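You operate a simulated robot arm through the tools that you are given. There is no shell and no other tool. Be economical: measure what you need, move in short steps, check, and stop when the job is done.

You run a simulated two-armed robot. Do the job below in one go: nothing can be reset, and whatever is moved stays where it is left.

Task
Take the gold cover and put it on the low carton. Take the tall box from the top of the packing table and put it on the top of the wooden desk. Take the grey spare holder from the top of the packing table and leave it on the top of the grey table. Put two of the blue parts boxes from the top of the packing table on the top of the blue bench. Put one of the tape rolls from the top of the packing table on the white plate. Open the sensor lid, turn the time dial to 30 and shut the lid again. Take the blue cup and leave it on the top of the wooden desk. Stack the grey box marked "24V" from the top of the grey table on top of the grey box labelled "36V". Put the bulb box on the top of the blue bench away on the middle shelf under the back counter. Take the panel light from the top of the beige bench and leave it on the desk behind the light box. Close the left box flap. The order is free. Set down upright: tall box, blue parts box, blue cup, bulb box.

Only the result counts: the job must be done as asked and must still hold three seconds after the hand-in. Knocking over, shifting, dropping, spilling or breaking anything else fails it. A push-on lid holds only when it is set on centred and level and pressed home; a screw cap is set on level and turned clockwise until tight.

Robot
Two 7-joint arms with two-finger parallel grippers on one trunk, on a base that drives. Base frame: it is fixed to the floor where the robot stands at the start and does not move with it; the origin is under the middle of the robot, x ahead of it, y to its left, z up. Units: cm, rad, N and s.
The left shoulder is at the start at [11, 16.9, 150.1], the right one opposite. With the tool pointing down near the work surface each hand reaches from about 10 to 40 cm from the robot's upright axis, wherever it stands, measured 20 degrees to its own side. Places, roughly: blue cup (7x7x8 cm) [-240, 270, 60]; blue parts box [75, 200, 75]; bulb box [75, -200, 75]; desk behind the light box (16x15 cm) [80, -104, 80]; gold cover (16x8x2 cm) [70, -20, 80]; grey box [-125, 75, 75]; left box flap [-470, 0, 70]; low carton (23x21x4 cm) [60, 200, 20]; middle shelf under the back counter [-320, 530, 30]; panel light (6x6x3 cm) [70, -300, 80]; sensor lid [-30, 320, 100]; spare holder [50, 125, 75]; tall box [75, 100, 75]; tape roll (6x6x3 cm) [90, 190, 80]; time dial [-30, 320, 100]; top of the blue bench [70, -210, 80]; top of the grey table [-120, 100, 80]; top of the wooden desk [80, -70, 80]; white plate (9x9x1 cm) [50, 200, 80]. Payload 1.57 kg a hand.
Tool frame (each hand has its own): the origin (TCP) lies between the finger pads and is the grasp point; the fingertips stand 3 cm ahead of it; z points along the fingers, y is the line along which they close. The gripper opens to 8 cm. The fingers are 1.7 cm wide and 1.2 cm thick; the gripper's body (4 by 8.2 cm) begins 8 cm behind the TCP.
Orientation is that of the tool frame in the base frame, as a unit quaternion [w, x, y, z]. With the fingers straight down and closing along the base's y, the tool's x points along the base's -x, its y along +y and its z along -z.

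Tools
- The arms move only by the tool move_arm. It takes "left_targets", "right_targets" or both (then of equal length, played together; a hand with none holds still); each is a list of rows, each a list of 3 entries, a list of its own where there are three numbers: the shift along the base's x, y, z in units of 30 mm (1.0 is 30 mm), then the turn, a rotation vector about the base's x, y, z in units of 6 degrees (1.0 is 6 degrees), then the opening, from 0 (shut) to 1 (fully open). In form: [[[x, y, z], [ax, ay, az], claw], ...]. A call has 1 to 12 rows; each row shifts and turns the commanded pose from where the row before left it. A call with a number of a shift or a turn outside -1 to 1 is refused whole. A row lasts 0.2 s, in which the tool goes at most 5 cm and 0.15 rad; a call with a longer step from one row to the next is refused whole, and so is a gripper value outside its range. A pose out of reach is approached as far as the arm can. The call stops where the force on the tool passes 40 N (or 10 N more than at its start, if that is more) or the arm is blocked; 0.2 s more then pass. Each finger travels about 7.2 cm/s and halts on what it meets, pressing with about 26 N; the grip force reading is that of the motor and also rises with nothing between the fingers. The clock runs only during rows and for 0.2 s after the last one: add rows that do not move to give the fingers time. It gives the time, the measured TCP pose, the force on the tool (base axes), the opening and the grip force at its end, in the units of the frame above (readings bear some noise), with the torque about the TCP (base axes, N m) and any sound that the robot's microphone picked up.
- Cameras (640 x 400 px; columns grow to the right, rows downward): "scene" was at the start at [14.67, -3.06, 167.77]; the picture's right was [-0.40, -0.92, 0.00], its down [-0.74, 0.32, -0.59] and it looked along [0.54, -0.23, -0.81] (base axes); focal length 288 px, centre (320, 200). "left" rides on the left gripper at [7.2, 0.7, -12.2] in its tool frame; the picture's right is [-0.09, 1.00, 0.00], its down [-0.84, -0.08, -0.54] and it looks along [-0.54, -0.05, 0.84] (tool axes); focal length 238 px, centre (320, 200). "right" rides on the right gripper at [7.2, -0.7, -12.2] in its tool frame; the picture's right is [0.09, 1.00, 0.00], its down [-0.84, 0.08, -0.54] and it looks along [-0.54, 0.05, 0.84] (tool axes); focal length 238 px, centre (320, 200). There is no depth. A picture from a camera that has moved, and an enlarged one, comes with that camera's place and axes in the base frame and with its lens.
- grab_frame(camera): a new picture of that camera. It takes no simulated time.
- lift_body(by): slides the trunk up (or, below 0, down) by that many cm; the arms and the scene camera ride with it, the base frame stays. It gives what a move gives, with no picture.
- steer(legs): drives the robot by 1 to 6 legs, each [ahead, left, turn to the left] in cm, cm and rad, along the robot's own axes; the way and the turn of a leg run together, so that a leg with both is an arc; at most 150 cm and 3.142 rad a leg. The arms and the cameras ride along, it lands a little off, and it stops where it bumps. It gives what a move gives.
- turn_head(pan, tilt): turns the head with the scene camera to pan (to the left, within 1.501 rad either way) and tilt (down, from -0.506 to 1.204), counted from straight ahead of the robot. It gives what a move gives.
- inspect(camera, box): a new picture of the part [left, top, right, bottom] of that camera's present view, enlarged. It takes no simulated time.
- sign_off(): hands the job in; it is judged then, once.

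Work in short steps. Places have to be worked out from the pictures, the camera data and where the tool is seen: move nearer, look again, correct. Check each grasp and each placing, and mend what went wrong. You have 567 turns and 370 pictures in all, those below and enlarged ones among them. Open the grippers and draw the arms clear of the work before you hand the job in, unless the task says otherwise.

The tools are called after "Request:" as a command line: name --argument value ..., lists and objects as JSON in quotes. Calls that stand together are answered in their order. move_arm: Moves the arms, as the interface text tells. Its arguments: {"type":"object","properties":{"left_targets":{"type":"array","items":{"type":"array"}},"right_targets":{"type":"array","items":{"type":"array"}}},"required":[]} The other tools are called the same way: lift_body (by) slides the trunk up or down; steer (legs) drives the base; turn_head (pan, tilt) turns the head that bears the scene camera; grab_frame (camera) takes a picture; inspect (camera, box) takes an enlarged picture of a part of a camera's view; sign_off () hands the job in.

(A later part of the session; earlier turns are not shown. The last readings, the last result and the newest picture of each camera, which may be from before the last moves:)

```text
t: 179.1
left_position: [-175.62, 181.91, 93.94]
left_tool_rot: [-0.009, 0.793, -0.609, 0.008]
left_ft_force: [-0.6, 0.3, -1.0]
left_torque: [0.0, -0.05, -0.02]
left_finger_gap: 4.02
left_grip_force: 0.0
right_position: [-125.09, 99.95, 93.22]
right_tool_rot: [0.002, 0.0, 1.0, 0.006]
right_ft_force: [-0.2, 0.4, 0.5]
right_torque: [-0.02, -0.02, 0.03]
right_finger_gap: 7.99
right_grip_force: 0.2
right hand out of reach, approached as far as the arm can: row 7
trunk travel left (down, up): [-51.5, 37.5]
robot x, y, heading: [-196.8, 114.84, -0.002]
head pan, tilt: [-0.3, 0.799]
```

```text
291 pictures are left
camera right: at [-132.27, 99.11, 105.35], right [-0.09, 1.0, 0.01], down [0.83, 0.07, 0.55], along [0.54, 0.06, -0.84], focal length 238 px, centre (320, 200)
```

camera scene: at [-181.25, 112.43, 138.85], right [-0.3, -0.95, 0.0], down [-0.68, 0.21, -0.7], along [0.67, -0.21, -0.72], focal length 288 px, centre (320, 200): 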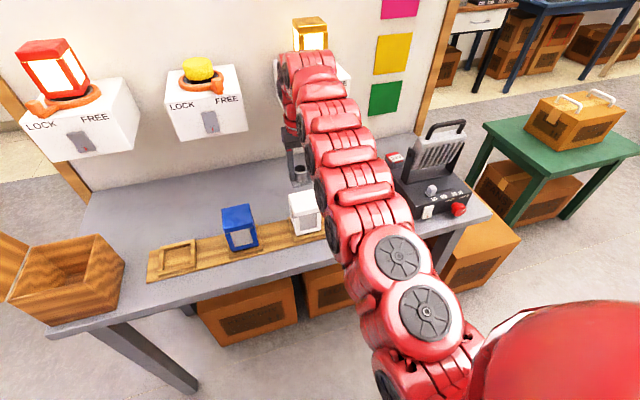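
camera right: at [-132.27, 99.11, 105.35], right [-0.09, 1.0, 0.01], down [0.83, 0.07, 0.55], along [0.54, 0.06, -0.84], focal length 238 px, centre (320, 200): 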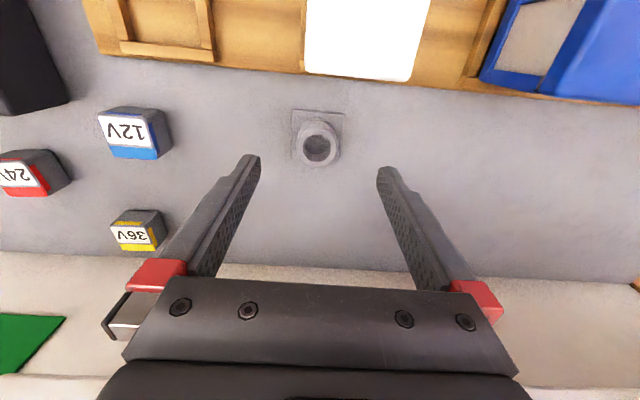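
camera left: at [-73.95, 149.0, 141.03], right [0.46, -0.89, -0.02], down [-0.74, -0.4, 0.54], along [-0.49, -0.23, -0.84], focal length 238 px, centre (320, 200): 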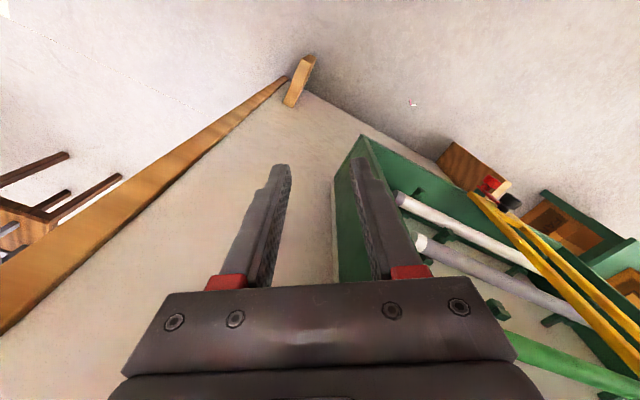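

The holder stands on the grey table. For the 24V box I'll use the left arm approaching from the north-west, so I'll back off, then swing the right arm aside and the left arm forward.

Request:
steer --legs '[[-28, 0, 0]]'

Request:
move_arm --right_targets '[[[0, -1, 0], [0, 0, -0.5], 0.5], [[-0.1, -1, 0], [0, 0, -0.5], 0.5], [[-0.2, -1, 0], [0, 0, -0.5], 0.5], [[-0.25, -1, 0], [0, 0, -0.5], 0.5], [[-0.3, -1, 0], [0, 0, -0.5], 0.5], [[-0.4, -1, 0], [0, 0, -0.5], 0.5], [[-0.45, -1, 0], [0, 0, -0.5], 0.5], [[-0.5, -1, 0], [0, 0, -0.5], 0.5], [[-0.6, -1, 0], [0, 0, -0.5], 0.5], [[-0.65, -0.95, 0], [0, 0, -0.5], 0.5], [[-0.7, -0.85, 0], [0, 0, -0.5], 0.5], [[-0.85, -0.7, 0], [0, 0, -0.5], 0.5]]' --left_targets '[[[1, 0.3, 0], [0, 0, -1], 1], [[1, 0.2, 0], [0, 0, -1], 1], [[1, 0, 0], [0, 0, -1], 1], [[1, -0.1, 0], [0, 0, -1], 1], [[1, -0.25, 0], [0, 0, -1], 1], [[1, -0.35, 0], [0, 0, -1], 1], [[1, -0.45, 0], [0, 0, -1], 1], [[1, -0.55, 0], [0, 0, -1], 1], [[1, -0.6, 0], [0, 0, -1], 1], [[1, -0.7, 0], [0, 0, -1], 1], [[1, -0.8, 0], [0, 0, -1], 1], [[1, -0.9, 0], [0, 0, -1], 1]]'

Request:
move_arm --right_targets '[[[-1, -1, 0], [0, 0, -0.5], 0.5], [[-1, -0.95, 0], [0, 0, -0.5], 0.5], [[-1, -0.9, 0], [0, 0, -0.5], 0.5], [[-1, -0.8, 0], [0, 0, -0.5], 0.5], [[-1, -0.75, 0], [0, 0, -0.5], 0.5], [[-1, -0.7, 0], [0, 0, -0.5], 0.5], [[-1, -0.65, 0], [0, 0, -0.5], 0.5], [[-1, -0.55, 0], [0, 0, -0.5], 0.5], [[-1, -0.5, 0], [0, 0, -0.5], 0.5], [[-1, -0.45, 0], [0, 0, -0.5], 0.5], [[-1, -0.35, 0], [0, 0, -0.5], 0.5], [[-1, -0.3, 0], [0, 0, -0.5], 0.5]]' --left_targets '[[[0.7, -1, 0], [0, 0, -1], 1], [[0.6, -1, 0], [0, 0, -1], 1], [[0.5, -1, 0], [0, 0, -1], 1], [[0.45, -1, 0], [0, 0, -1], 1], [[0.4, -1, 0], [0, 0, -1], 1], [[0.3, -1, 0], [0, 0, -1], 1], [[0.25, -1, 0], [0, 0, -1], 1], [[0.2, -1, 0], [0, 0, -1], 1], [[0.1, -1, 0], [0, 0, -1], 1], [[0, -1, 0], [0, 0, -1], 1], [[0, -1, 0], [0, 0, -1], 1], [[0, -1, 0], [0, 0, -1], 1]]'

```text
t: 181.1
left_position: [-203.38, 181.9, 93.85]
left_tool_rot: [-0.008, 0.792, -0.611, 0.007]
left_ft_force: [-0.7, -0.6, -1.0]
left_torque: [-0.01, -0.03, 0.0]
left_finger_gap: 4.0
left_grip_force: 0.1
right_position: [-153.01, 99.91, 93.27]
right_tool_rot: [0.003, 0.003, 1.0, 0.007]
right_ft_force: [-0.3, 0.2, -0.2]
right_torque: [0.0, 0.01, -0.03]
right_finger_gap: 8.0
right_grip_force: 0.1
trunk travel left (down, up): [-51.5, 37.5]
robot x, y, heading: [-224.66, 115.36, -0.007]
head pan, tilt: [-0.3, 0.799]
```

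```text
t: 183.7
left_position: [-167.37, 169.41, 93.97]
left_tool_rot: [0.002, -0.282, 0.959, -0.012]
left_ft_force: [0.8, 0.0, -0.5]
left_torque: [0.05, -0.01, -0.01]
left_finger_gap: 7.99
left_grip_force: 0.0
right_position: [-167.87, 65.29, 92.92]
right_tool_rot: [0.003, 0.311, 0.95, 0.006]
right_ft_force: [-0.1, -0.5, -0.1]
right_torque: [-0.01, 0.0, -0.02]
right_finger_gap: 4.02
right_grip_force: 0.1
trunk travel left (down, up): [-51.5, 37.5]
robot x, y, heading: [-224.77, 115.18, -0.004]
head pan, tilt: [-0.3, 0.799]
```

```text
t: 186.3
left_position: [-156.99, 133.24, 93.98]
left_tool_rot: [-0.004, 0.336, 0.942, -0.01]
left_ft_force: [0.0, 0.3, -0.2]
left_torque: [0.01, 0.01, 0.0]
left_finger_gap: 8.0
left_grip_force: 0.0
right_position: [-204.07, 41.62, 93.18]
right_tool_rot: [0.005, 0.588, 0.809, 0.005]
right_ft_force: [-0.6, -0.9, -0.6]
right_torque: [0.03, 0.0, 0.01]
right_finger_gap: 4.0
right_grip_force: 0.1
trunk travel left (down, up): [-51.5, 37.5]
robot x, y, heading: [-224.85, 115.36, -0.009]
head pan, tilt: [-0.3, 0.799]
```

Now I'll raise the left hand, turn the robot 30° right, and approach partway to look.

Request:
move_arm --left_targets '[[[0, 0, 1], [0, 0, 0], 1], [[0, 0, 1], [0, 0, 0], 1], [[0, 0, 1], [0, 0, 0], 1], [[0, 0, 1], [0, 0, 0], 1]]'

Request:
steer --legs '[[0, 0, -0.515], [26, 0, 0]]'

Request:
grab_frame --camera "left"

Request:
turn_head --pan 0 --tilt 0.7

Request:
grab_frame --camera "scene"

```text
t: 187.3
left_position: [-155.04, 133.36, 96.78]
left_tool_rot: [-0.004, 0.336, 0.942, -0.011]
left_ft_force: [0.5, -0.2, -0.1]
left_torque: [0.0, 0.02, 0.01]
left_finger_gap: 7.98
left_grip_force: 0.1
left hand out of reach, approached as far as the arm can: row 1, 2, 3, 4
right_position: [-203.95, 41.58, 93.18]
right_tool_rot: [0.005, 0.59, 0.808, 0.004]
right_ft_force: [-0.3, -0.1, 0.2]
right_torque: [-0.01, -0.05, 0.01]
right_finger_gap: 4.0
right_grip_force: 0.1
trunk travel left (down, up): [-51.5, 37.5]
robot x, y, heading: [-224.98, 115.08, 0.0]
head pan, tilt: [-0.3, 0.799]
```

```text
t: 190.6
left_position: [-132.53, 83.7, 96.8]
left_tool_rot: [-0.007, 0.564, 0.826, -0.009]
left_ft_force: [-0.1, 0.2, -0.3]
left_torque: [0.03, -0.02, 0.01]
left_finger_gap: 7.96
left_grip_force: 0.1
right_position: [-220.31, 27.97, 93.23]
right_tool_rot: [0.006, 0.776, 0.631, 0.002]
right_ft_force: [-0.2, -0.7, -0.1]
right_torque: [0.03, 0.01, -0.02]
right_finger_gap: 4.0
right_grip_force: 0.0
trunk travel left (down, up): [-51.5, 37.5]
robot x, y, heading: [-202.62, 102.42, -0.517]
head pan, tilt: [-0.3, 0.799]
```

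```text
290 pictures are left
camera left: at [-134.22, 90.77, 108.88], right [0.96, 0.28, -0.02], down [0.24, -0.8, 0.54], along [0.13, -0.53, -0.84], focal length 238 px, centre (320, 200)
```

left: 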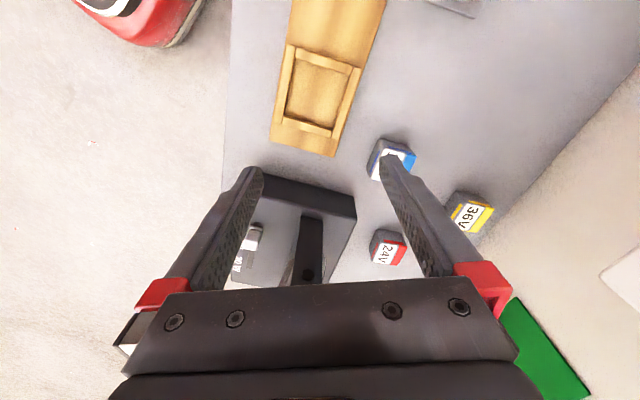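

```text
t: 191.4
left_position: [-132.52, 83.81, 96.73]
left_tool_rot: [-0.007, 0.563, 0.826, -0.009]
left_ft_force: [0.3, 0.0, 0.9]
left_torque: [-0.01, 0.01, -0.02]
left_finger_gap: 7.99
left_grip_force: 0.0
right_position: [-220.32, 27.99, 93.26]
right_tool_rot: [0.006, 0.775, 0.632, 0.003]
right_ft_force: [0.2, -0.2, 0.3]
right_torque: [-0.02, 0.03, 0.02]
right_finger_gap: 4.0
right_grip_force: 0.1
trunk travel left (down, up): [-51.5, 37.5]
robot x, y, heading: [-202.07, 102.13, -0.515]
head pan, tilt: [0.0, 0.7]
```

```text
289 pictures are left
camera scene: at [-188.17, 93.9, 139.67], right [-0.5, -0.87, 0.0], down [-0.56, 0.32, -0.76], along [0.66, -0.38, -0.64], focal length 288 px, centre (320, 200)
```

scene: 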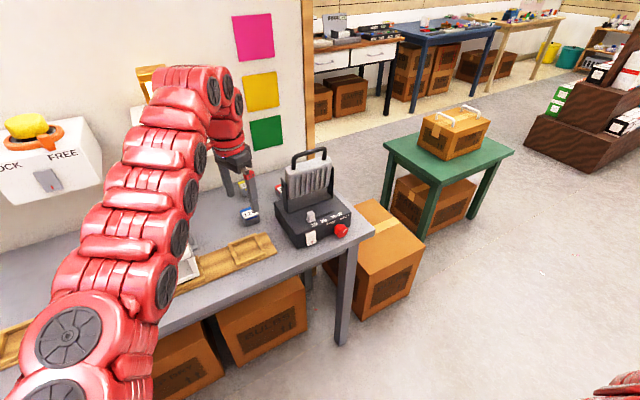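

Position estimates agree: 24V ≈[-117.3,68], 36V ≈[-109.5,77.8]. A zoom will show their orientation.

Request:
inspect --camera "left" --box '[340, 120, 520, 280]'

```text
2.50 times, centred on (430, 200) of left
camera zoom: at [-134.29, 90.81, 108.93], right [0.96, 0.28, -0.02], down [0.24, -0.8, 0.54], along [0.13, -0.53, -0.84], focal length 596 px, centre (45, 200)
```

zoom: 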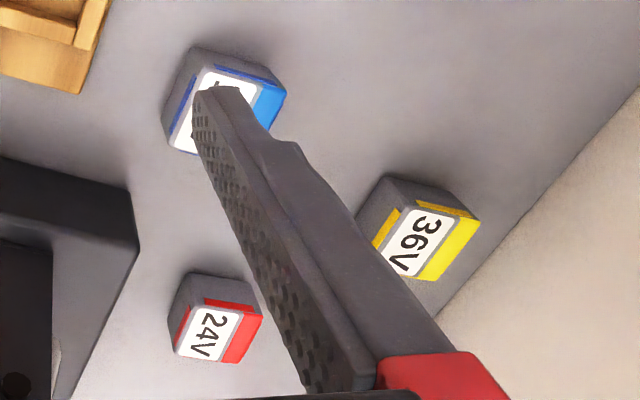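

Both boxes are axis-aligned, about 4.5 cm across. I'll raise the trunk so the forearm clears the meter's handle, move in, and set yaw −90° with a slight lean away from the wall lamp box.

Request:
lift_body --by 17

Request:
steer --legs '[[29.4, -9.2, 0]]'

Request:
move_arm --left_targets '[[[-0.3, 0.3, -0.5], [0, 0, -0.9], 1], [[-0.3, 0.3, -0.5], [0, 0, -0.9], 1], [[-0.3, 0.3, -0.5], [0, 0, -0.9], 1], [[-0.3, 0.4, -0.5], [0, 0, -0.9], 1], [[-0.3, 0.4, -0.5], [0.8, 0, 0], 1], [[-0.3, 0.3, -0.5], [0.8, 0, 0], 1], [[0, 0, -0.5], [0.9, 0, 0], 1]]'

Request:
grab_frame --camera "left"

Request:
grab_frame --camera "scene"

```text
t: 193.3
left_position: [-132.65, 83.75, 113.74]
left_tool_rot: [-0.007, 0.565, 0.825, -0.009]
left_ft_force: [0.1, 0.1, 0.0]
left_torque: [-0.01, -0.02, 0.0]
left_finger_gap: 8.0
left_grip_force: 0.1
right_position: [-220.42, 28.08, 110.19]
right_tool_rot: [0.007, 0.776, 0.631, 0.002]
right_ft_force: [-0.1, 0.2, -0.3]
right_torque: [0.03, -0.01, 0.01]
right_finger_gap: 4.01
right_grip_force: 0.1
trunk travel left (down, up): [-68.5, 20.5]
robot x, y, heading: [-202.39, 102.05, -0.521]
head pan, tilt: [0.0, 0.7]
```

```text
t: 195.4
left_position: [-111.94, 61.4, 113.84]
left_tool_rot: [-0.007, 0.564, 0.825, -0.008]
left_ft_force: [-0.1, -0.3, -0.1]
left_torque: [-0.01, -0.01, 0.0]
left_finger_gap: 7.99
left_grip_force: 0.0
right_position: [-199.72, 5.65, 110.12]
right_tool_rot: [0.006, 0.775, 0.632, 0.003]
right_ft_force: [1.0, -0.1, 0.1]
right_torque: [0.02, -0.02, 0.02]
right_finger_gap: 3.99
right_grip_force: 0.0
trunk travel left (down, up): [-68.5, 20.5]
robot x, y, heading: [-181.58, 80.11, -0.518]
head pan, tilt: [0.0, 0.7]
```

```text
t: 197.0
left_position: [-117.27, 67.26, 103.4]
left_tool_rot: [-0.102, 0.701, 0.701, 0.085]
left_ft_force: [0.6, -0.3, 0.9]
left_torque: [0.02, -0.01, 0.02]
left_finger_gap: 8.02
left_grip_force: 0.0
right_position: [-199.73, 5.47, 110.14]
right_tool_rot: [0.005, 0.775, 0.632, 0.003]
right_ft_force: [0.1, -0.7, 0.5]
right_torque: [0.01, -0.01, -0.01]
right_finger_gap: 4.0
right_grip_force: 0.1
trunk travel left (down, up): [-68.5, 20.5]
robot x, y, heading: [-181.61, 80.02, -0.524]
head pan, tilt: [0.0, 0.7]
```

```text
287 pictures are left
camera left: at [-116.33, 71.0, 116.84], right [0.99, -0.09, -0.05], down [-0.07, -0.95, 0.3], along [-0.07, -0.3, -0.95], focal length 238 px, centre (320, 200)
```

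left: 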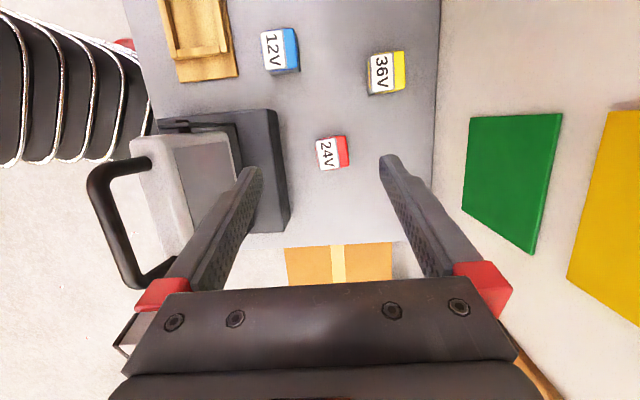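

```text
286 pictures are left
camera scene: at [-167.5, 71.29, 156.65], right [-0.5, -0.87, 0.0], down [-0.56, 0.32, -0.76], along [0.66, -0.38, -0.64], focal length 288 px, centre (320, 200)
```

scene: 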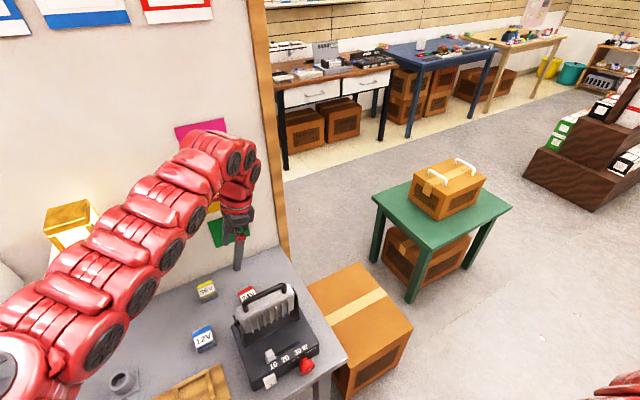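

I'll descend over the 24V box with a 6 cm opening, stopping at z≈88 to check.

Request:
move_arm --left_targets '[[[0.1, 0, -0.8], [0, 0, 0], 0.75], [[0.05, 0, -0.9], [0, 0, 0], 0.75], [[0, -0.05, -0.9], [0, 0, 0], 0.75], [[0, -0.05, -0.9], [0, 0, 0], 0.75], [[0, 0, -0.9], [0, 0, 0], 0.75], [[0, 0, -0.7], [0, 0, 0], 0.75]]'

Request:
grab_frame --camera "left"

```text
t: 198.4
left_position: [-116.85, 67.22, 87.95]
left_tool_rot: [-0.101, 0.701, 0.7, 0.084]
left_ft_force: [0.2, 0.5, -0.5]
left_torque: [-0.04, 0.0, 0.02]
left_finger_gap: 6.03
left_grip_force: 0.0
right_position: [-199.68, 5.51, 110.14]
right_tool_rot: [0.006, 0.775, 0.632, 0.002]
right_ft_force: [-0.2, 0.1, -0.7]
right_torque: [-0.02, -0.02, 0.02]
right_finger_gap: 4.0
right_grip_force: 0.1
trunk travel left (down, up): [-68.5, 20.5]
robot x, y, heading: [-181.82, 79.71, -0.52]
head pan, tilt: [0.0, 0.7]
```

```text
285 pictures are left
camera left: at [-115.89, 70.91, 101.5], right [0.99, -0.09, -0.05], down [-0.07, -0.95, 0.31], along [-0.07, -0.3, -0.95], focal length 238 px, centre (320, 200)
```

left: 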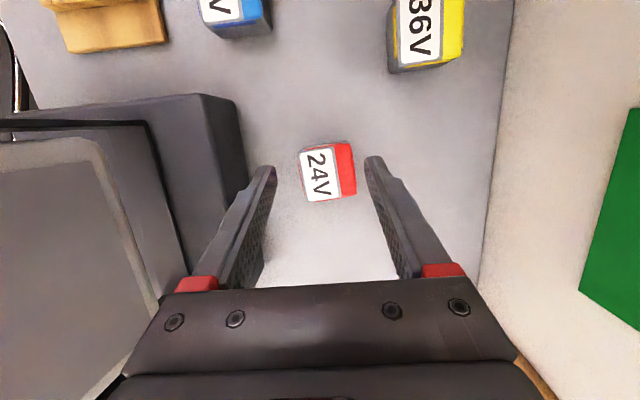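

Nearly centred (box ≈0.4 cm to the right). I'll correct and go down to z≈82, then close.

Request:
move_arm --left_targets '[[[0.13, -0.1, -0.7], [0, 0, 0], 0.78], [[0, 0, -0.7], [0, 0, 0], 0.78], [[0, 0, -0.5], [0, 0, 0], 0.78]]'

Request:
grab_frame --camera "left"

```text
t: 199.2
left_position: [-116.4, 66.9, 82.29]
left_tool_rot: [-0.102, 0.701, 0.701, 0.084]
left_ft_force: [-0.4, 0.2, -0.1]
left_torque: [0.05, -0.02, 0.05]
left_finger_gap: 6.25
left_grip_force: 0.1
right_position: [-199.73, 5.58, 110.12]
right_tool_rot: [0.006, 0.775, 0.632, 0.002]
right_ft_force: [-0.6, -0.3, -0.1]
right_torque: [0.02, -0.02, 0.0]
right_finger_gap: 4.0
right_grip_force: 0.1
trunk travel left (down, up): [-68.5, 20.5]
robot x, y, heading: [-181.85, 80.03, -0.521]
head pan, tilt: [0.0, 0.7]
```

```text
284 pictures are left
camera left: at [-115.5, 70.57, 95.82], right [0.99, -0.09, -0.05], down [-0.07, -0.95, 0.31], along [-0.07, -0.3, -0.95], focal length 238 px, centre (320, 200)
```

left: 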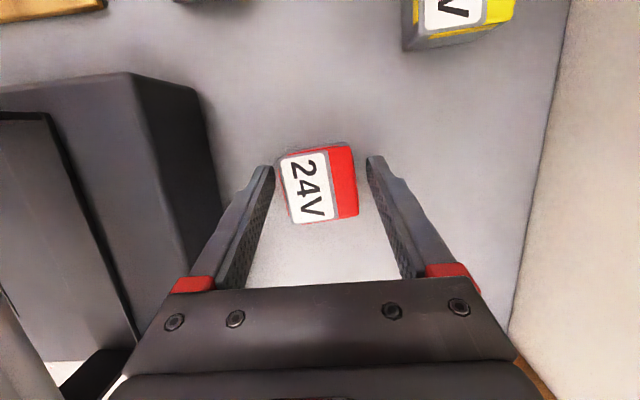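

The box is between the pads; closing.

Request:
move_arm --left_targets '[[[0, 0, 0], [0, 0, 0], 0.5], [[0, 0, 0], [0, 0, 0], 0], [[0, 0, 0], [0, 0, 0], 0], [[0, 0, 0.3], [0, 0, 0], 0], [[0, 0, 0.7], [0, 0, 0], 0]]'

Request:
grab_frame --camera "left"

```text
t: 200.4
left_position: [-116.49, 66.88, 85.35]
left_tool_rot: [-0.101, 0.702, 0.7, 0.085]
left_ft_force: [0.5, 0.4, -1.1]
left_torque: [0.01, -0.02, -0.03]
left_finger_gap: 4.6
left_grip_force: 26.3
right_position: [-199.72, 5.54, 110.2]
right_tool_rot: [0.006, 0.776, 0.631, 0.003]
right_ft_force: [0.0, 0.0, -0.6]
right_torque: [-0.01, -0.01, 0.04]
right_finger_gap: 4.0
right_grip_force: 0.0
trunk travel left (down, up): [-68.5, 20.5]
robot x, y, heading: [-181.68, 80.01, -0.517]
head pan, tilt: [0.0, 0.7]
```

```text
283 pictures are left
camera left: at [-115.52, 70.55, 98.93], right [0.99, -0.09, -0.05], down [-0.07, -0.95, 0.31], along [-0.07, -0.3, -0.95], focal length 238 px, centre (320, 200)
```

left: 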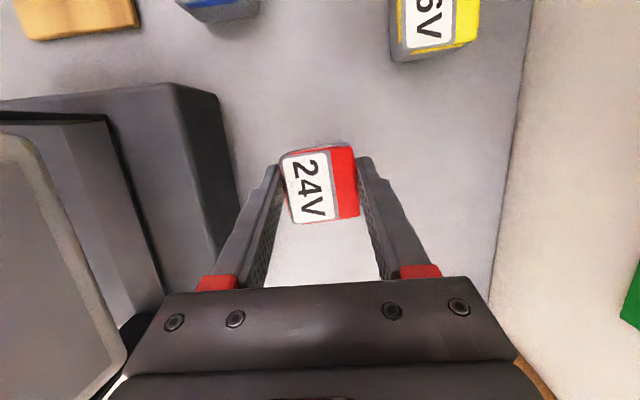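

Gripped at 4.6 cm. The 36V box is offset (+7.65,+9.75) from where 24V stood. I'll raise, move over it, and lower the trunk 8 for reach.

Request:
move_arm --left_targets '[[[0, 0, 1], [0, 0, 0], 0], [[0, 0, 1], [0, 0, 0], 0], [[0, 0, 1], [0, 0, 0], 0], [[0, 0, 1], [0, 0, 0], 0], [[0.6, 0.8, 0.4], [0, 0, 0], 0], [[0.7, 0.8, 0.4], [0, 0, 0], 0], [[0.7, 0.85, 0], [0, 0, 0], 0], [[0.57, 0.8, 0], [0, 0, 0], 0]]'

Request:
lift_body --by -8

Request:
grab_frame --camera "left"

Request:
grab_frame --camera "scene"

```text
t: 202.2
left_position: [-108.64, 76.59, 99.76]
left_tool_rot: [-0.101, 0.702, 0.7, 0.085]
left_ft_force: [0.2, 0.2, -0.9]
left_torque: [-0.01, -0.01, -0.02]
left_finger_gap: 4.61
left_grip_force: 26.6
right_position: [-199.71, 5.57, 110.3]
right_tool_rot: [0.007, 0.775, 0.632, 0.002]
right_ft_force: [-0.2, -0.2, 0.4]
right_torque: [0.0, 0.0, 0.0]
right_finger_gap: 4.0
right_grip_force: 0.0
trunk travel left (down, up): [-68.5, 20.5]
robot x, y, heading: [-181.54, 79.85, -0.521]
head pan, tilt: [0.0, 0.7]
```

```text
t: 203.4
left_position: [-108.71, 76.54, 91.68]
left_tool_rot: [-0.101, 0.702, 0.7, 0.084]
left_ft_force: [0.1, 0.0, -0.1]
left_torque: [-0.02, -0.02, 0.0]
left_finger_gap: 4.57
left_grip_force: 26.1
right_position: [-199.78, 5.64, 102.26]
right_tool_rot: [0.007, 0.775, 0.632, 0.002]
right_ft_force: [0.2, 0.7, 1.2]
right_torque: [0.01, 0.02, -0.01]
right_finger_gap: 3.98
right_grip_force: 0.1
trunk travel left (down, up): [-60.5, 28.5]
robot x, y, heading: [-181.51, 80.02, -0.521]
head pan, tilt: [0.0, 0.7]
```

```text
282 pictures are left
camera left: at [-107.75, 80.32, 105.28], right [0.99, -0.09, -0.05], down [-0.07, -0.95, 0.31], along [-0.07, -0.3, -0.95], focal length 238 px, centre (320, 200)
```

left: 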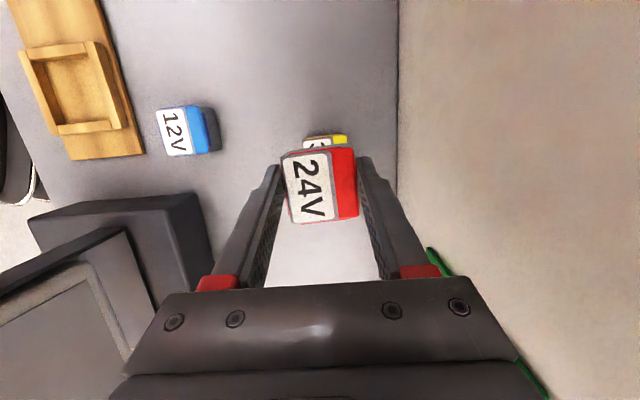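

```text
281 pictures are left
camera scene: at [-167.55, 71.48, 148.67], right [-0.5, -0.87, 0.0], down [-0.56, 0.32, -0.76], along [0.66, -0.38, -0.64], focal length 288 px, centre (320, 200)
```

scene: 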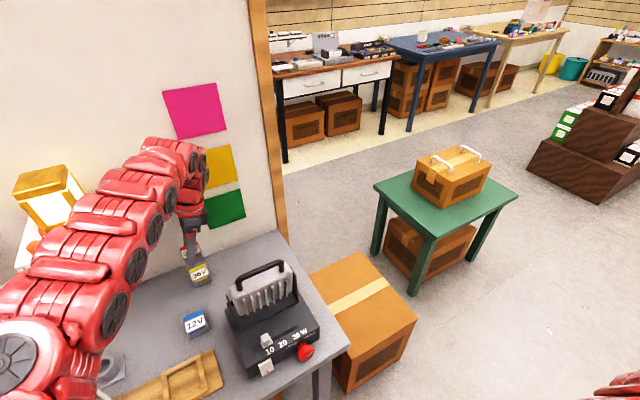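

The visible edge of 36V matches the prediction (aligned within ~0.2 cm). I'll lower slowly to contact.

Request:
move_arm --left_targets '[[[0.04, 0, -0.6], [0, 0, 0], 0], [[0, 0, -0.5], [0, 0, 0], 0], [[0, 0, -0.2], [0, 0, 0], 0]]'

Request:
inspect --camera "scene" --box '[150, 220, 250, 340]'

```text
t: 204.2
left_position: [-108.65, 76.51, 87.79]
left_tool_rot: [-0.101, 0.702, 0.7, 0.085]
left_ft_force: [0.0, -0.4, -1.0]
left_torque: [-0.01, 0.01, 0.02]
left_finger_gap: 4.58
left_grip_force: 25.8
right_position: [-199.88, 5.62, 102.2]
right_tool_rot: [0.006, 0.775, 0.632, 0.004]
right_ft_force: [-0.3, 0.3, 0.0]
right_torque: [0.01, -0.01, 0.0]
right_finger_gap: 4.0
right_grip_force: 0.1
trunk travel left (down, up): [-60.5, 28.5]
robot x, y, heading: [-181.72, 79.5, -0.518]
head pan, tilt: [0.0, 0.7]
```

```text
3.33 times, centred on (200, 280) of scene
camera zoom: at [-167.5, 71.46, 148.67], right [-0.5, -0.87, 0.0], down [-0.56, 0.32, -0.76], along [0.66, -0.38, -0.64], focal length 962 px, centre (720, -67)
```

zoom: 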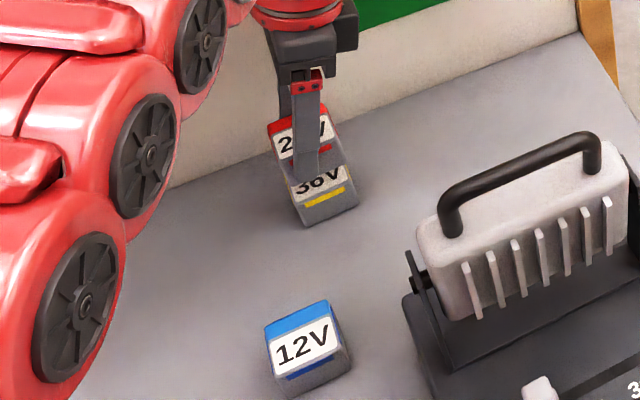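

It looks aligned; the boxes are flatter than assumed. I'll continue down in small steps.

Request:
move_arm --left_targets '[[[0, 0, -0.2], [0, 0, 0], 0], [[0, 0, -0.2], [0, 0, 0], 0]]'

Request:
grab_frame --camera "left"

```text
t: 204.8
left_position: [-108.71, 76.52, 86.64]
left_tool_rot: [-0.102, 0.702, 0.7, 0.084]
left_ft_force: [0.9, -0.4, -1.5]
left_torque: [0.01, 0.04, 0.02]
left_finger_gap: 4.55
left_grip_force: 26.2
right_position: [-199.71, 5.57, 102.35]
right_tool_rot: [0.006, 0.775, 0.632, 0.002]
right_ft_force: [0.2, 0.5, -0.1]
right_torque: [-0.03, -0.02, 0.01]
right_finger_gap: 4.01
right_grip_force: 0.0
trunk travel left (down, up): [-60.5, 28.5]
robot x, y, heading: [-181.99, 80.01, -0.518]
head pan, tilt: [0.0, 0.7]
```

```text
279 pictures are left
camera left: at [-107.66, 80.36, 100.07], right [0.99, -0.09, -0.05], down [-0.07, -0.95, 0.31], along [-0.07, -0.3, -0.95], focal length 238 px, centre (320, 200)
```

left: 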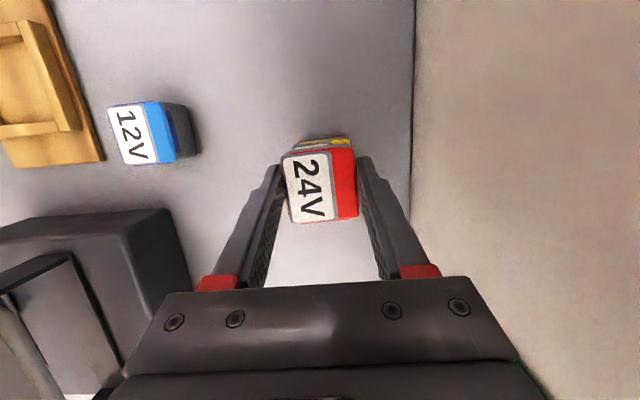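

Still aligned. Continuing down in 0.5 cm steps.

Request:
move_arm --left_targets '[[[0.05, 0, -0.15], [0, 0, 0], 0], [[0, 0, -0.12], [0, 0, 0], 0], [[0, 0, -0.1], [0, 0, 0], 0]]'

```text
t: 205.6
left_position: [-108.46, 76.58, 85.83]
left_tool_rot: [-0.099, 0.701, 0.701, 0.087]
left_ft_force: [0.6, -2.5, 21.6]
left_torque: [-0.04, -0.17, 0.1]
left_finger_gap: 4.57
left_grip_force: 25.9
right_position: [-199.87, 5.55, 102.27]
right_tool_rot: [0.006, 0.775, 0.632, 0.004]
right_ft_force: [0.5, -0.4, 0.9]
right_torque: [0.02, -0.01, 0.0]
right_finger_gap: 4.0
right_grip_force: 0.0
trunk travel left (down, up): [-60.5, 28.5]
robot x, y, heading: [-182.29, 80.14, -0.519]
head pan, tilt: [0.0, 0.7]
```

Contact at 21 N (box height ≈3.6). I'll ease off slightly, open to 6.2 cm and look.

Request:
move_arm --left_targets '[[[0, 0, 0.06], [0, 0, 0], 0], [[0, 0, 0], [0, 0, 0], 0.78], [[0, 0, 0], [0, 0, 0], 0.78], [[0, 0, 0.3], [0, 0, 0], 0.78], [[0, -0.1, 0.8], [0, 0, 0], 0.78], [[0, -0.1, 1], [0, 0, 0], 0.78]]'

Request:
grab_frame --camera "left"

Request:
inspect --camera "scene" --box '[150, 220, 250, 340]'

```text
t: 207.0
left_position: [-108.62, 75.99, 92.07]
left_tool_rot: [-0.101, 0.702, 0.7, 0.084]
left_ft_force: [-0.3, -0.2, 0.7]
left_torque: [-0.02, 0.04, -0.03]
left_finger_gap: 6.24
left_grip_force: 0.0
right_position: [-199.79, 5.6, 102.25]
right_tool_rot: [0.007, 0.776, 0.631, 0.003]
right_ft_force: [0.3, 0.8, -1.0]
right_torque: [0.02, 0.0, 0.01]
right_finger_gap: 4.01
right_grip_force: 0.0
trunk travel left (down, up): [-60.5, 28.5]
robot x, y, heading: [-181.78, 79.62, -0.516]
head pan, tilt: [0.0, 0.7]
```

```text
278 pictures are left
camera left: at [-107.54, 79.78, 105.65], right [0.99, -0.09, -0.05], down [-0.07, -0.95, 0.31], along [-0.07, -0.3, -0.95], focal length 238 px, centre (320, 200)
```

left: 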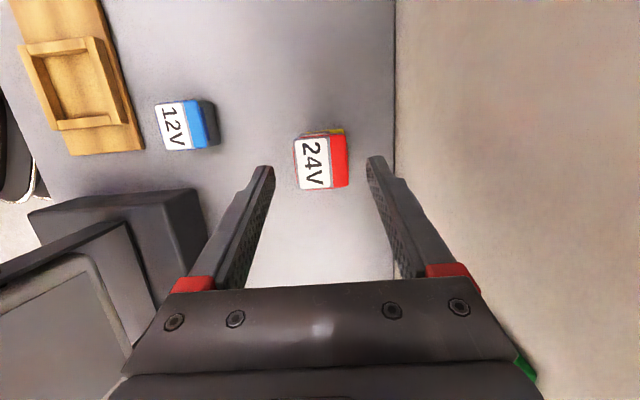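

```text
3.33 times, centred on (200, 280) of scene
camera zoom: at [-167.56, 71.52, 148.68], right [-0.5, -0.87, 0.0], down [-0.56, 0.32, -0.77], along [0.66, -0.38, -0.64], focal length 962 px, centre (720, -67)
```

zoom: 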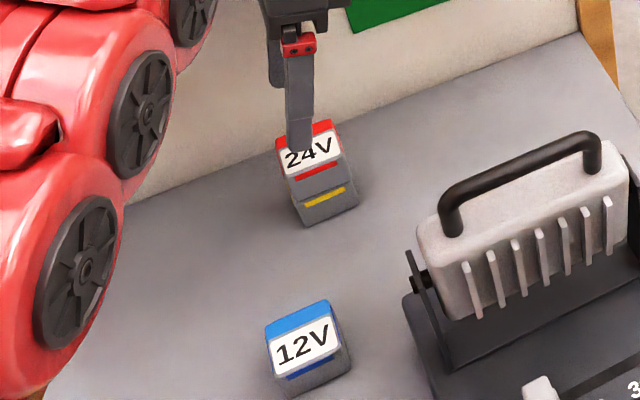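

24V sits squarely on 36V. I'll raise the hand and retreat the way I came, then look west for the carton flap.

Request:
move_arm --left_targets '[[[0, -0.3, 1], [0, 0, 0], 0.8], [[0, -0.3, 1], [0, 0, 0], 0.8], [[0, -0.3, 1], [-0.8, 0, 0], 0.8], [[0, -0.3, 1], [-0.8, 0, 0], 0.8], [[0, -0.3, 1], [-0.9, 0, 0], 0.8], [[0, 0, 1], [0, 0, 0], 0.8]]'

Request:
lift_body --by 12

Request:
steer --legs '[[-38, 12, 0]]'

Request:
steer --legs '[[-15, 0, 0], [0, 0, -1.3], [0, 0, -1.3]]'

Request:
turn_head --pan 0 --tilt 0.4

Request:
grab_frame --camera "scene"

```text
t: 208.4
left_position: [-107.27, 71.0, 106.08]
left_tool_rot: [-0.008, 0.708, 0.706, -0.007]
left_ft_force: [0.6, 0.2, -1.2]
left_torque: [0.01, -0.03, 0.02]
left_finger_gap: 6.39
left_grip_force: 0.1
left hand out of reach, approached as far as the arm can: row 5, 6
right_position: [-199.59, 5.4, 102.19]
right_tool_rot: [0.006, 0.775, 0.632, 0.003]
right_ft_force: [0.1, -0.3, 0.4]
right_torque: [-0.03, 0.03, 0.03]
right_finger_gap: 3.99
right_grip_force: 0.1
trunk travel left (down, up): [-60.5, 28.5]
robot x, y, heading: [-182.03, 79.68, -0.52]
head pan, tilt: [0.0, 0.7]
```

```text
t: 209.9
left_position: [-107.11, 71.19, 117.93]
left_tool_rot: [-0.008, 0.709, 0.705, -0.008]
left_ft_force: [0.0, 0.5, 0.8]
left_torque: [0.0, -0.02, 0.03]
left_finger_gap: 6.4
left_grip_force: 0.1
right_position: [-199.88, 5.44, 114.13]
right_tool_rot: [0.005, 0.775, 0.632, 0.002]
right_ft_force: [0.4, 0.3, -0.1]
right_torque: [0.01, -0.01, 0.01]
right_finger_gap: 4.0
right_grip_force: 0.0
trunk travel left (down, up): [-72.5, 16.5]
robot x, y, heading: [-181.55, 80.12, -0.52]
head pan, tilt: [0.0, 0.7]
```

```text
t: 212.3
left_position: [-134.38, 100.41, 118.04]
left_tool_rot: [-0.008, 0.708, 0.706, -0.007]
left_ft_force: [0.0, 0.5, 0.2]
left_torque: [0.03, 0.01, -0.04]
left_finger_gap: 6.4
left_grip_force: 0.1
right_position: [-226.93, 34.75, 114.25]
right_tool_rot: [0.006, 0.775, 0.632, 0.003]
right_ft_force: [-0.2, -0.4, 1.1]
right_torque: [0.02, 0.02, 0.01]
right_finger_gap: 3.97
right_grip_force: 0.1
trunk travel left (down, up): [-72.5, 16.5]
robot x, y, heading: [-209.22, 109.05, -0.519]
head pan, tilt: [0.0, 0.7]
```

```text
t: 220.1
left_position: [-290.17, 84.89, 117.95]
left_tool_rot: [-0.01, 0.872, -0.49, 0.005]
left_ft_force: [0.4, 0.1, -0.2]
left_torque: [-0.03, -0.01, -0.01]
left_finger_gap: 6.39
left_grip_force: 0.1
right_position: [-245.43, 189.14, 114.12]
right_tool_rot: [0.004, 0.818, -0.575, -0.005]
right_ft_force: [-0.8, 0.3, 0.5]
right_torque: [0.03, -0.02, -0.02]
right_finger_gap: 4.01
right_grip_force: 0.1
trunk travel left (down, up): [-72.5, 16.5]
robot x, y, heading: [-221.96, 116.19, -3.113]
head pan, tilt: [0.0, 0.7]
```

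```text
t: 220.9
left_position: [-290.06, 84.92, 118.06]
left_tool_rot: [-0.008, 0.871, -0.491, 0.005]
left_ft_force: [-1.1, -0.4, -1.0]
left_torque: [-0.03, -0.02, 0.02]
left_finger_gap: 6.42
left_grip_force: 0.0
right_position: [-245.41, 189.13, 114.14]
right_tool_rot: [0.004, 0.818, -0.575, -0.005]
right_ft_force: [0.5, 0.0, 0.7]
right_torque: [-0.02, 0.0, -0.01]
right_finger_gap: 4.0
right_grip_force: 0.0
trunk travel left (down, up): [-72.5, 16.5]
robot x, y, heading: [-222.21, 116.1, -3.118]
head pan, tilt: [0.0, 0.4]
```

```text
276 pictures are left
camera scene: at [-239.39, 115.8, 163.35], right [-0.03, 1.0, 0.0], down [0.39, 0.01, -0.92], along [-0.92, -0.03, -0.39], focal length 288 px, centre (320, 200)
```

scene: 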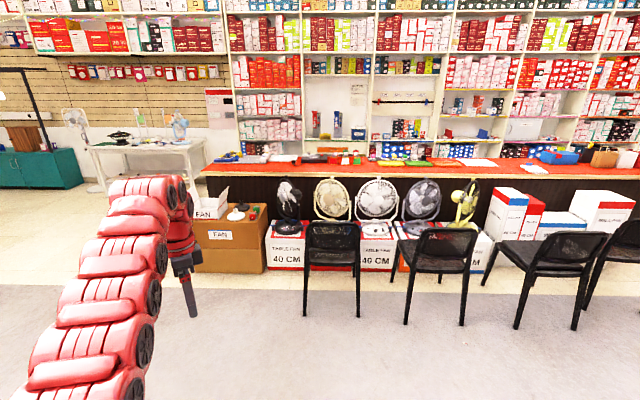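

The FAN carton is to the west-south-west, so I'll drive nearer.

Request:
steer --legs '[[120, 75, 0]]'

Request:
turn_head --pan 0.1 --tilt 0.65

Request:
grab_frame --camera "scene"

```text
t: 228.0
left_position: [-408.25, 6.59, 117.98]
left_tool_rot: [-0.01, 0.871, -0.492, 0.005]
left_ft_force: [0.3, -0.5, 0.1]
left_torque: [0.01, -0.01, 0.03]
left_finger_gap: 6.42
left_grip_force: 0.1
right_position: [-363.21, 110.83, 114.23]
right_tool_rot: [0.004, 0.818, -0.575, -0.005]
right_ft_force: [0.1, 0.7, 0.1]
right_torque: [-0.01, 0.04, 0.03]
right_finger_gap: 4.02
right_grip_force: 0.1
trunk travel left (down, up): [-72.5, 16.5]
robot x, y, heading: [-340.03, 38.12, -3.115]
head pan, tilt: [0.0, 0.4]
```

```text
t: 228.8
left_position: [-408.18, 6.49, 118.03]
left_tool_rot: [-0.01, 0.871, -0.492, 0.004]
left_ft_force: [0.0, 0.7, 0.0]
left_torque: [0.0, 0.0, -0.02]
left_finger_gap: 6.39
left_grip_force: 0.1
right_position: [-363.12, 110.86, 114.28]
right_tool_rot: [0.004, 0.818, -0.575, -0.005]
right_ft_force: [-0.1, -1.1, -1.1]
right_torque: [-0.02, -0.01, -0.02]
right_finger_gap: 3.98
right_grip_force: 0.0
trunk travel left (down, up): [-72.5, 16.5]
robot x, y, heading: [-339.75, 37.9, -3.11]
head pan, tilt: [0.099, 0.649]
```

```text
275 pictures are left
camera scene: at [-356.63, 36.53, 161.11], right [-0.13, 0.99, 0.0], down [0.6, 0.08, -0.8], along [-0.79, -0.1, -0.6], focal length 288 px, centre (320, 200)
```

scene: 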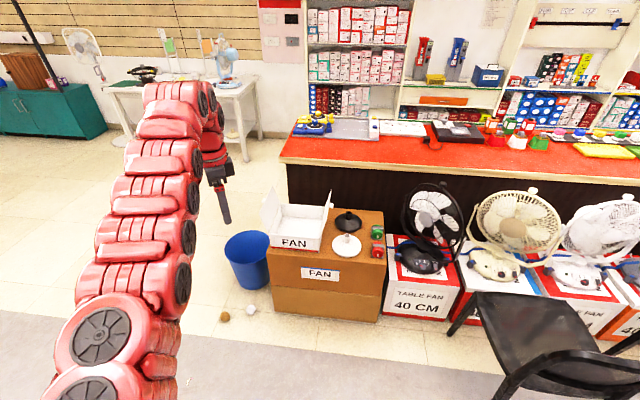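

Request:
inspect --camera "scene" --box '[220, 160, 420, 330]'

```text
2.35 times, centred on (320, 245) of scene
camera zoom: at [-356.63, 36.53, 161.11], right [-0.13, 0.99, 0.0], down [0.6, 0.08, -0.8], along [-0.79, -0.1, -0.6], focal length 679 px, centre (320, 94)
```

zoom: 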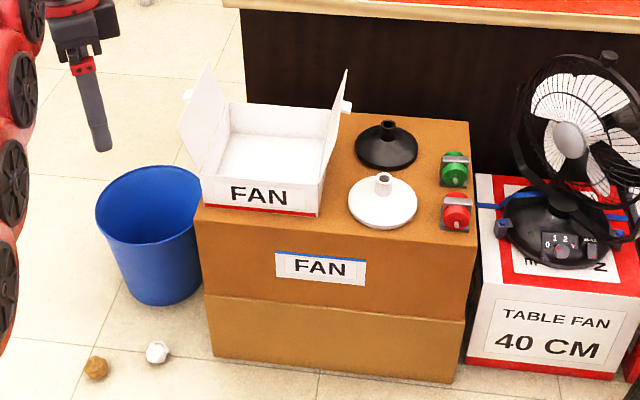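

The left flap of the white FAN box hinges at about y=-1.7, z=62 (x −456…−481), standing nearly upright. I'll drive so the left hand comes down outside that flap, and square its yaw.

Request:
steer --legs '[[62, 16, -0.03]]'

Request:
move_arm --left_targets '[[[0, -0.2, 0], [0, 0, -1], 0.2], [[0, -0.2, 0], [0, 0, -1], 0], [[0, 0, 0], [0, 0, -1], 0], [[0, 0, 0], [0, 0, -1], 0], [[0, 0, 0], [0, 0, -1], 0]]'

Request:
grab_frame --camera "scene"

Request:
grab_frame --camera "left"

```text
t: 232.3
left_position: [-470.76, -8.38, 118.01]
left_tool_rot: [-0.009, 0.863, -0.504, 0.005]
left_ft_force: [-0.3, -0.1, 0.4]
left_torque: [0.0, 0.02, 0.04]
left_finger_gap: 6.38
left_grip_force: 0.1
right_position: [-422.91, 94.39, 114.27]
right_tool_rot: [0.005, 0.809, -0.587, -0.006]
right_ft_force: [-0.3, 0.3, 0.6]
right_torque: [-0.02, 0.0, 0.0]
right_finger_gap: 3.99
right_grip_force: 0.1
trunk travel left (down, up): [-72.5, 16.5]
robot x, y, heading: [-401.77, 20.86, 3.142]
head pan, tilt: [0.099, 0.649]
```

```text
t: 233.5
left_position: [-470.48, -9.65, 117.75]
left_tool_rot: [0.007, -0.703, 0.711, -0.006]
left_ft_force: [-0.6, -0.8, 0.0]
left_torque: [-0.01, -0.01, 0.0]
left_finger_gap: 0.04
left_grip_force: 20.8
left hand out of reach, approached as far as the arm can: row 2
right_position: [-423.01, 94.43, 114.15]
right_tool_rot: [0.004, 0.809, -0.587, -0.005]
right_ft_force: [-0.4, -0.5, 0.1]
right_torque: [0.02, 0.01, 0.01]
right_finger_gap: 4.01
right_grip_force: 0.0
trunk travel left (down, up): [-72.5, 16.5]
robot x, y, heading: [-401.38, 20.74, 3.142]
head pan, tilt: [0.099, 0.649]
```

```text
273 pictures are left
camera scene: at [-418.53, 20.05, 161.1], right [-0.1, 1.0, 0.0], down [0.6, 0.06, -0.8], along [-0.79, -0.08, -0.6], focal length 288 px, centre (320, 200)
```

scene: 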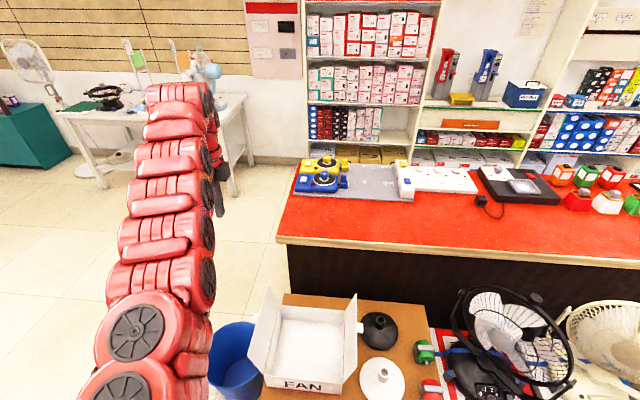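

```text
272 pictures are left
camera left: at [-471.57, -16.81, 129.85], right [-0.99, 0.1, -0.02], down [0.07, 0.84, 0.54], along [0.07, 0.54, -0.84], focal length 238 px, centre (320, 200)
```

left: 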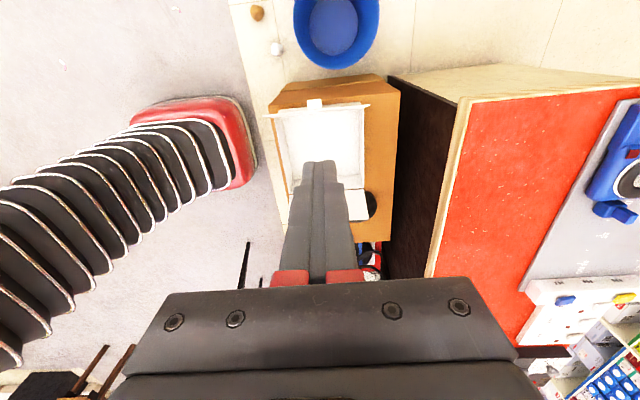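

The flap's free edge is at y≈-5.2, z≈74, with a nub at x≈-468. I'll lower the trunk 24 and bring the closed fingers down outside the flap at [-464,-12].

Request:
lift_body --by -24

Request:
move_arm --left_targets '[[[0.5, -0.4, -0.6], [0, 0, 0], 0], [[0.5, -0.4, -0.8], [0, 0, 0], 0], [[0.5, 0, -0.9], [0, 0, 0], 0], [[0.5, 0, -0.9], [0, 0, 0], 0], [[0.1, 0, -0.9], [0, 0, 0], 0], [[0, 0, -0.9], [0, 0, 0], 0], [[0, 0, -0.9], [0, 0, 0], 0], [[0, 0, -0.9], [0, 0, 0], 0]]'

Request:
grab_frame --camera "left"

Request:
grab_frame --camera "scene"

```text
t: 236.0
left_position: [-470.5, -9.61, 93.77]
left_tool_rot: [0.007, -0.704, 0.71, -0.008]
left_ft_force: [-0.9, -0.1, -0.7]
left_torque: [0.01, -0.01, -0.02]
left_finger_gap: 0.0
left_grip_force: 22.1
right_position: [-423.02, 94.36, 90.31]
right_tool_rot: [0.004, 0.809, -0.587, -0.005]
right_ft_force: [-0.4, 0.2, 0.0]
right_torque: [-0.03, 0.02, 0.02]
right_finger_gap: 3.98
right_grip_force: 0.0
trunk travel left (down, up): [-48.5, 40.5]
robot x, y, heading: [-402.07, 20.95, 3.142]
head pan, tilt: [0.099, 0.649]
```

```text
t: 237.8
left_position: [-464.35, -12.05, 73.41]
left_tool_rot: [0.008, -0.703, 0.711, -0.007]
left_ft_force: [-0.1, 0.0, -0.8]
left_torque: [-0.02, -0.04, -0.04]
left_finger_gap: 0.0
left_grip_force: 21.5
right_position: [-423.08, 94.39, 90.19]
right_tool_rot: [0.004, 0.81, -0.587, -0.004]
right_ft_force: [0.2, 0.3, 0.4]
right_torque: [-0.02, 0.02, 0.06]
right_finger_gap: 4.0
right_grip_force: 0.0
trunk travel left (down, up): [-48.5, 40.5]
robot x, y, heading: [-401.65, 20.61, 3.141]
head pan, tilt: [0.099, 0.649]
```

```text
271 pictures are left
camera left: at [-465.29, -19.23, 85.48], right [-0.99, 0.1, -0.02], down [0.08, 0.84, 0.54], along [0.07, 0.54, -0.84], focal length 238 px, centre (320, 200)
```

left: 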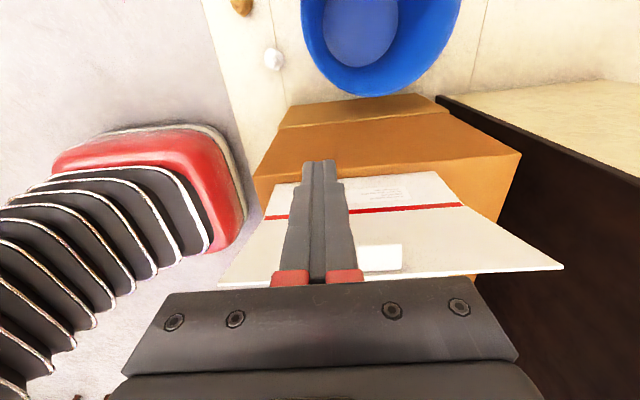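

```text
270 pictures are left
camera scene: at [-418.53, 20.02, 137.1], right [-0.1, 1.0, 0.0], down [0.6, 0.06, -0.8], along [-0.79, -0.08, -0.6], focal length 288 px, centre (320, 200)
```

scene: 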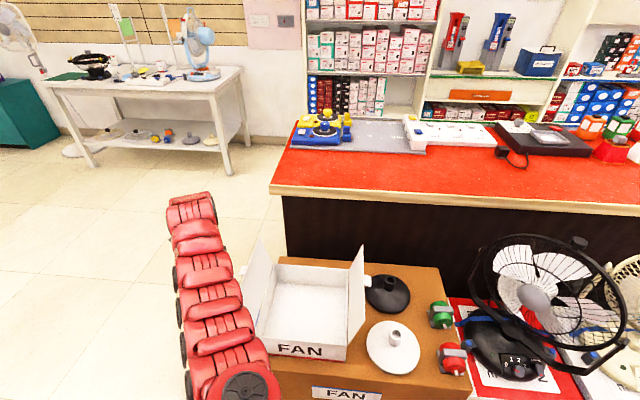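

The flap's outside is clearly seen (hinge y≈-2, z≈62; free edge y≈-6, z≈74.5). I'll push it over along an arc with the fingertips.

Request:
move_arm --left_targets '[[[0, 1, -0.1], [0, 0, 0], 0], [[0, 1, -0.1], [0, 0, 0], 0], [[0, 0.55, 0], [0, 0, 0], 0], [[0, 0.6, 0], [0, 0, 0], 0], [[0, 0.57, 0], [0, 0, 0], 0], [[0, 0.63, -0.27], [0, 0, 0], 0], [[0, 0.57, -0.4], [0, 0, 0], 0]]'

Request:
grab_frame --camera "scene"

Request:
grab_frame --camera "left"

```text
t: 239.4
left_position: [-464.36, 1.0, 70.67]
left_tool_rot: [0.007, -0.703, 0.711, -0.008]
left_ft_force: [0.2, 0.5, -0.4]
left_torque: [-0.01, 0.02, -0.01]
left_finger_gap: 0.0
left_grip_force: 21.3
left hand out of reach, approached as far as the arm can: row 5
right_position: [-423.13, 94.32, 90.23]
right_tool_rot: [0.003, 0.81, -0.587, -0.005]
right_ft_force: [-0.1, 0.1, -0.2]
right_torque: [-0.02, 0.01, 0.05]
right_finger_gap: 3.99
right_grip_force: 0.0
trunk travel left (down, up): [-48.5, 40.5]
robot x, y, heading: [-401.77, 20.8, 3.143]
head pan, tilt: [0.099, 0.649]
```

```text
269 pictures are left
camera scene: at [-418.52, 20.03, 137.1], right [-0.1, 1.0, 0.0], down [0.6, 0.06, -0.8], along [-0.79, -0.08, -0.6], focal length 288 px, centre (320, 200)
```

scene: 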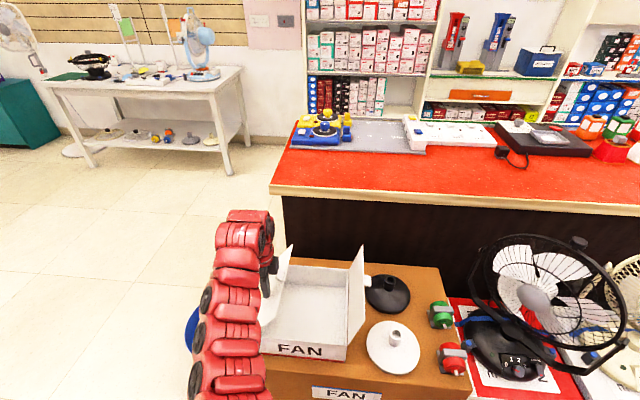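

```text
268 pictures are left
camera left: at [-465.44, -6.27, 82.76], right [-0.99, 0.1, -0.02], down [0.07, 0.84, 0.54], along [0.07, 0.54, -0.84], focal length 238 px, centre (320, 200)
```

left: 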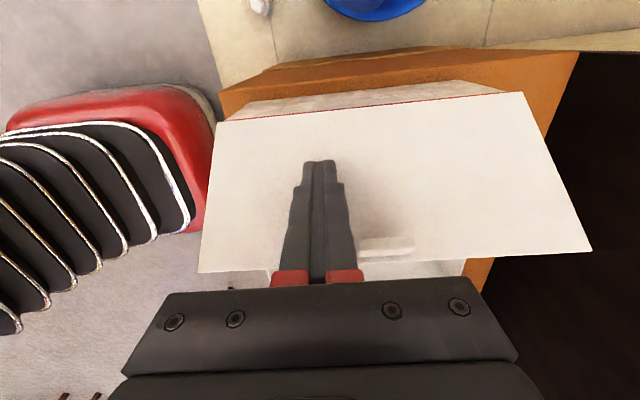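

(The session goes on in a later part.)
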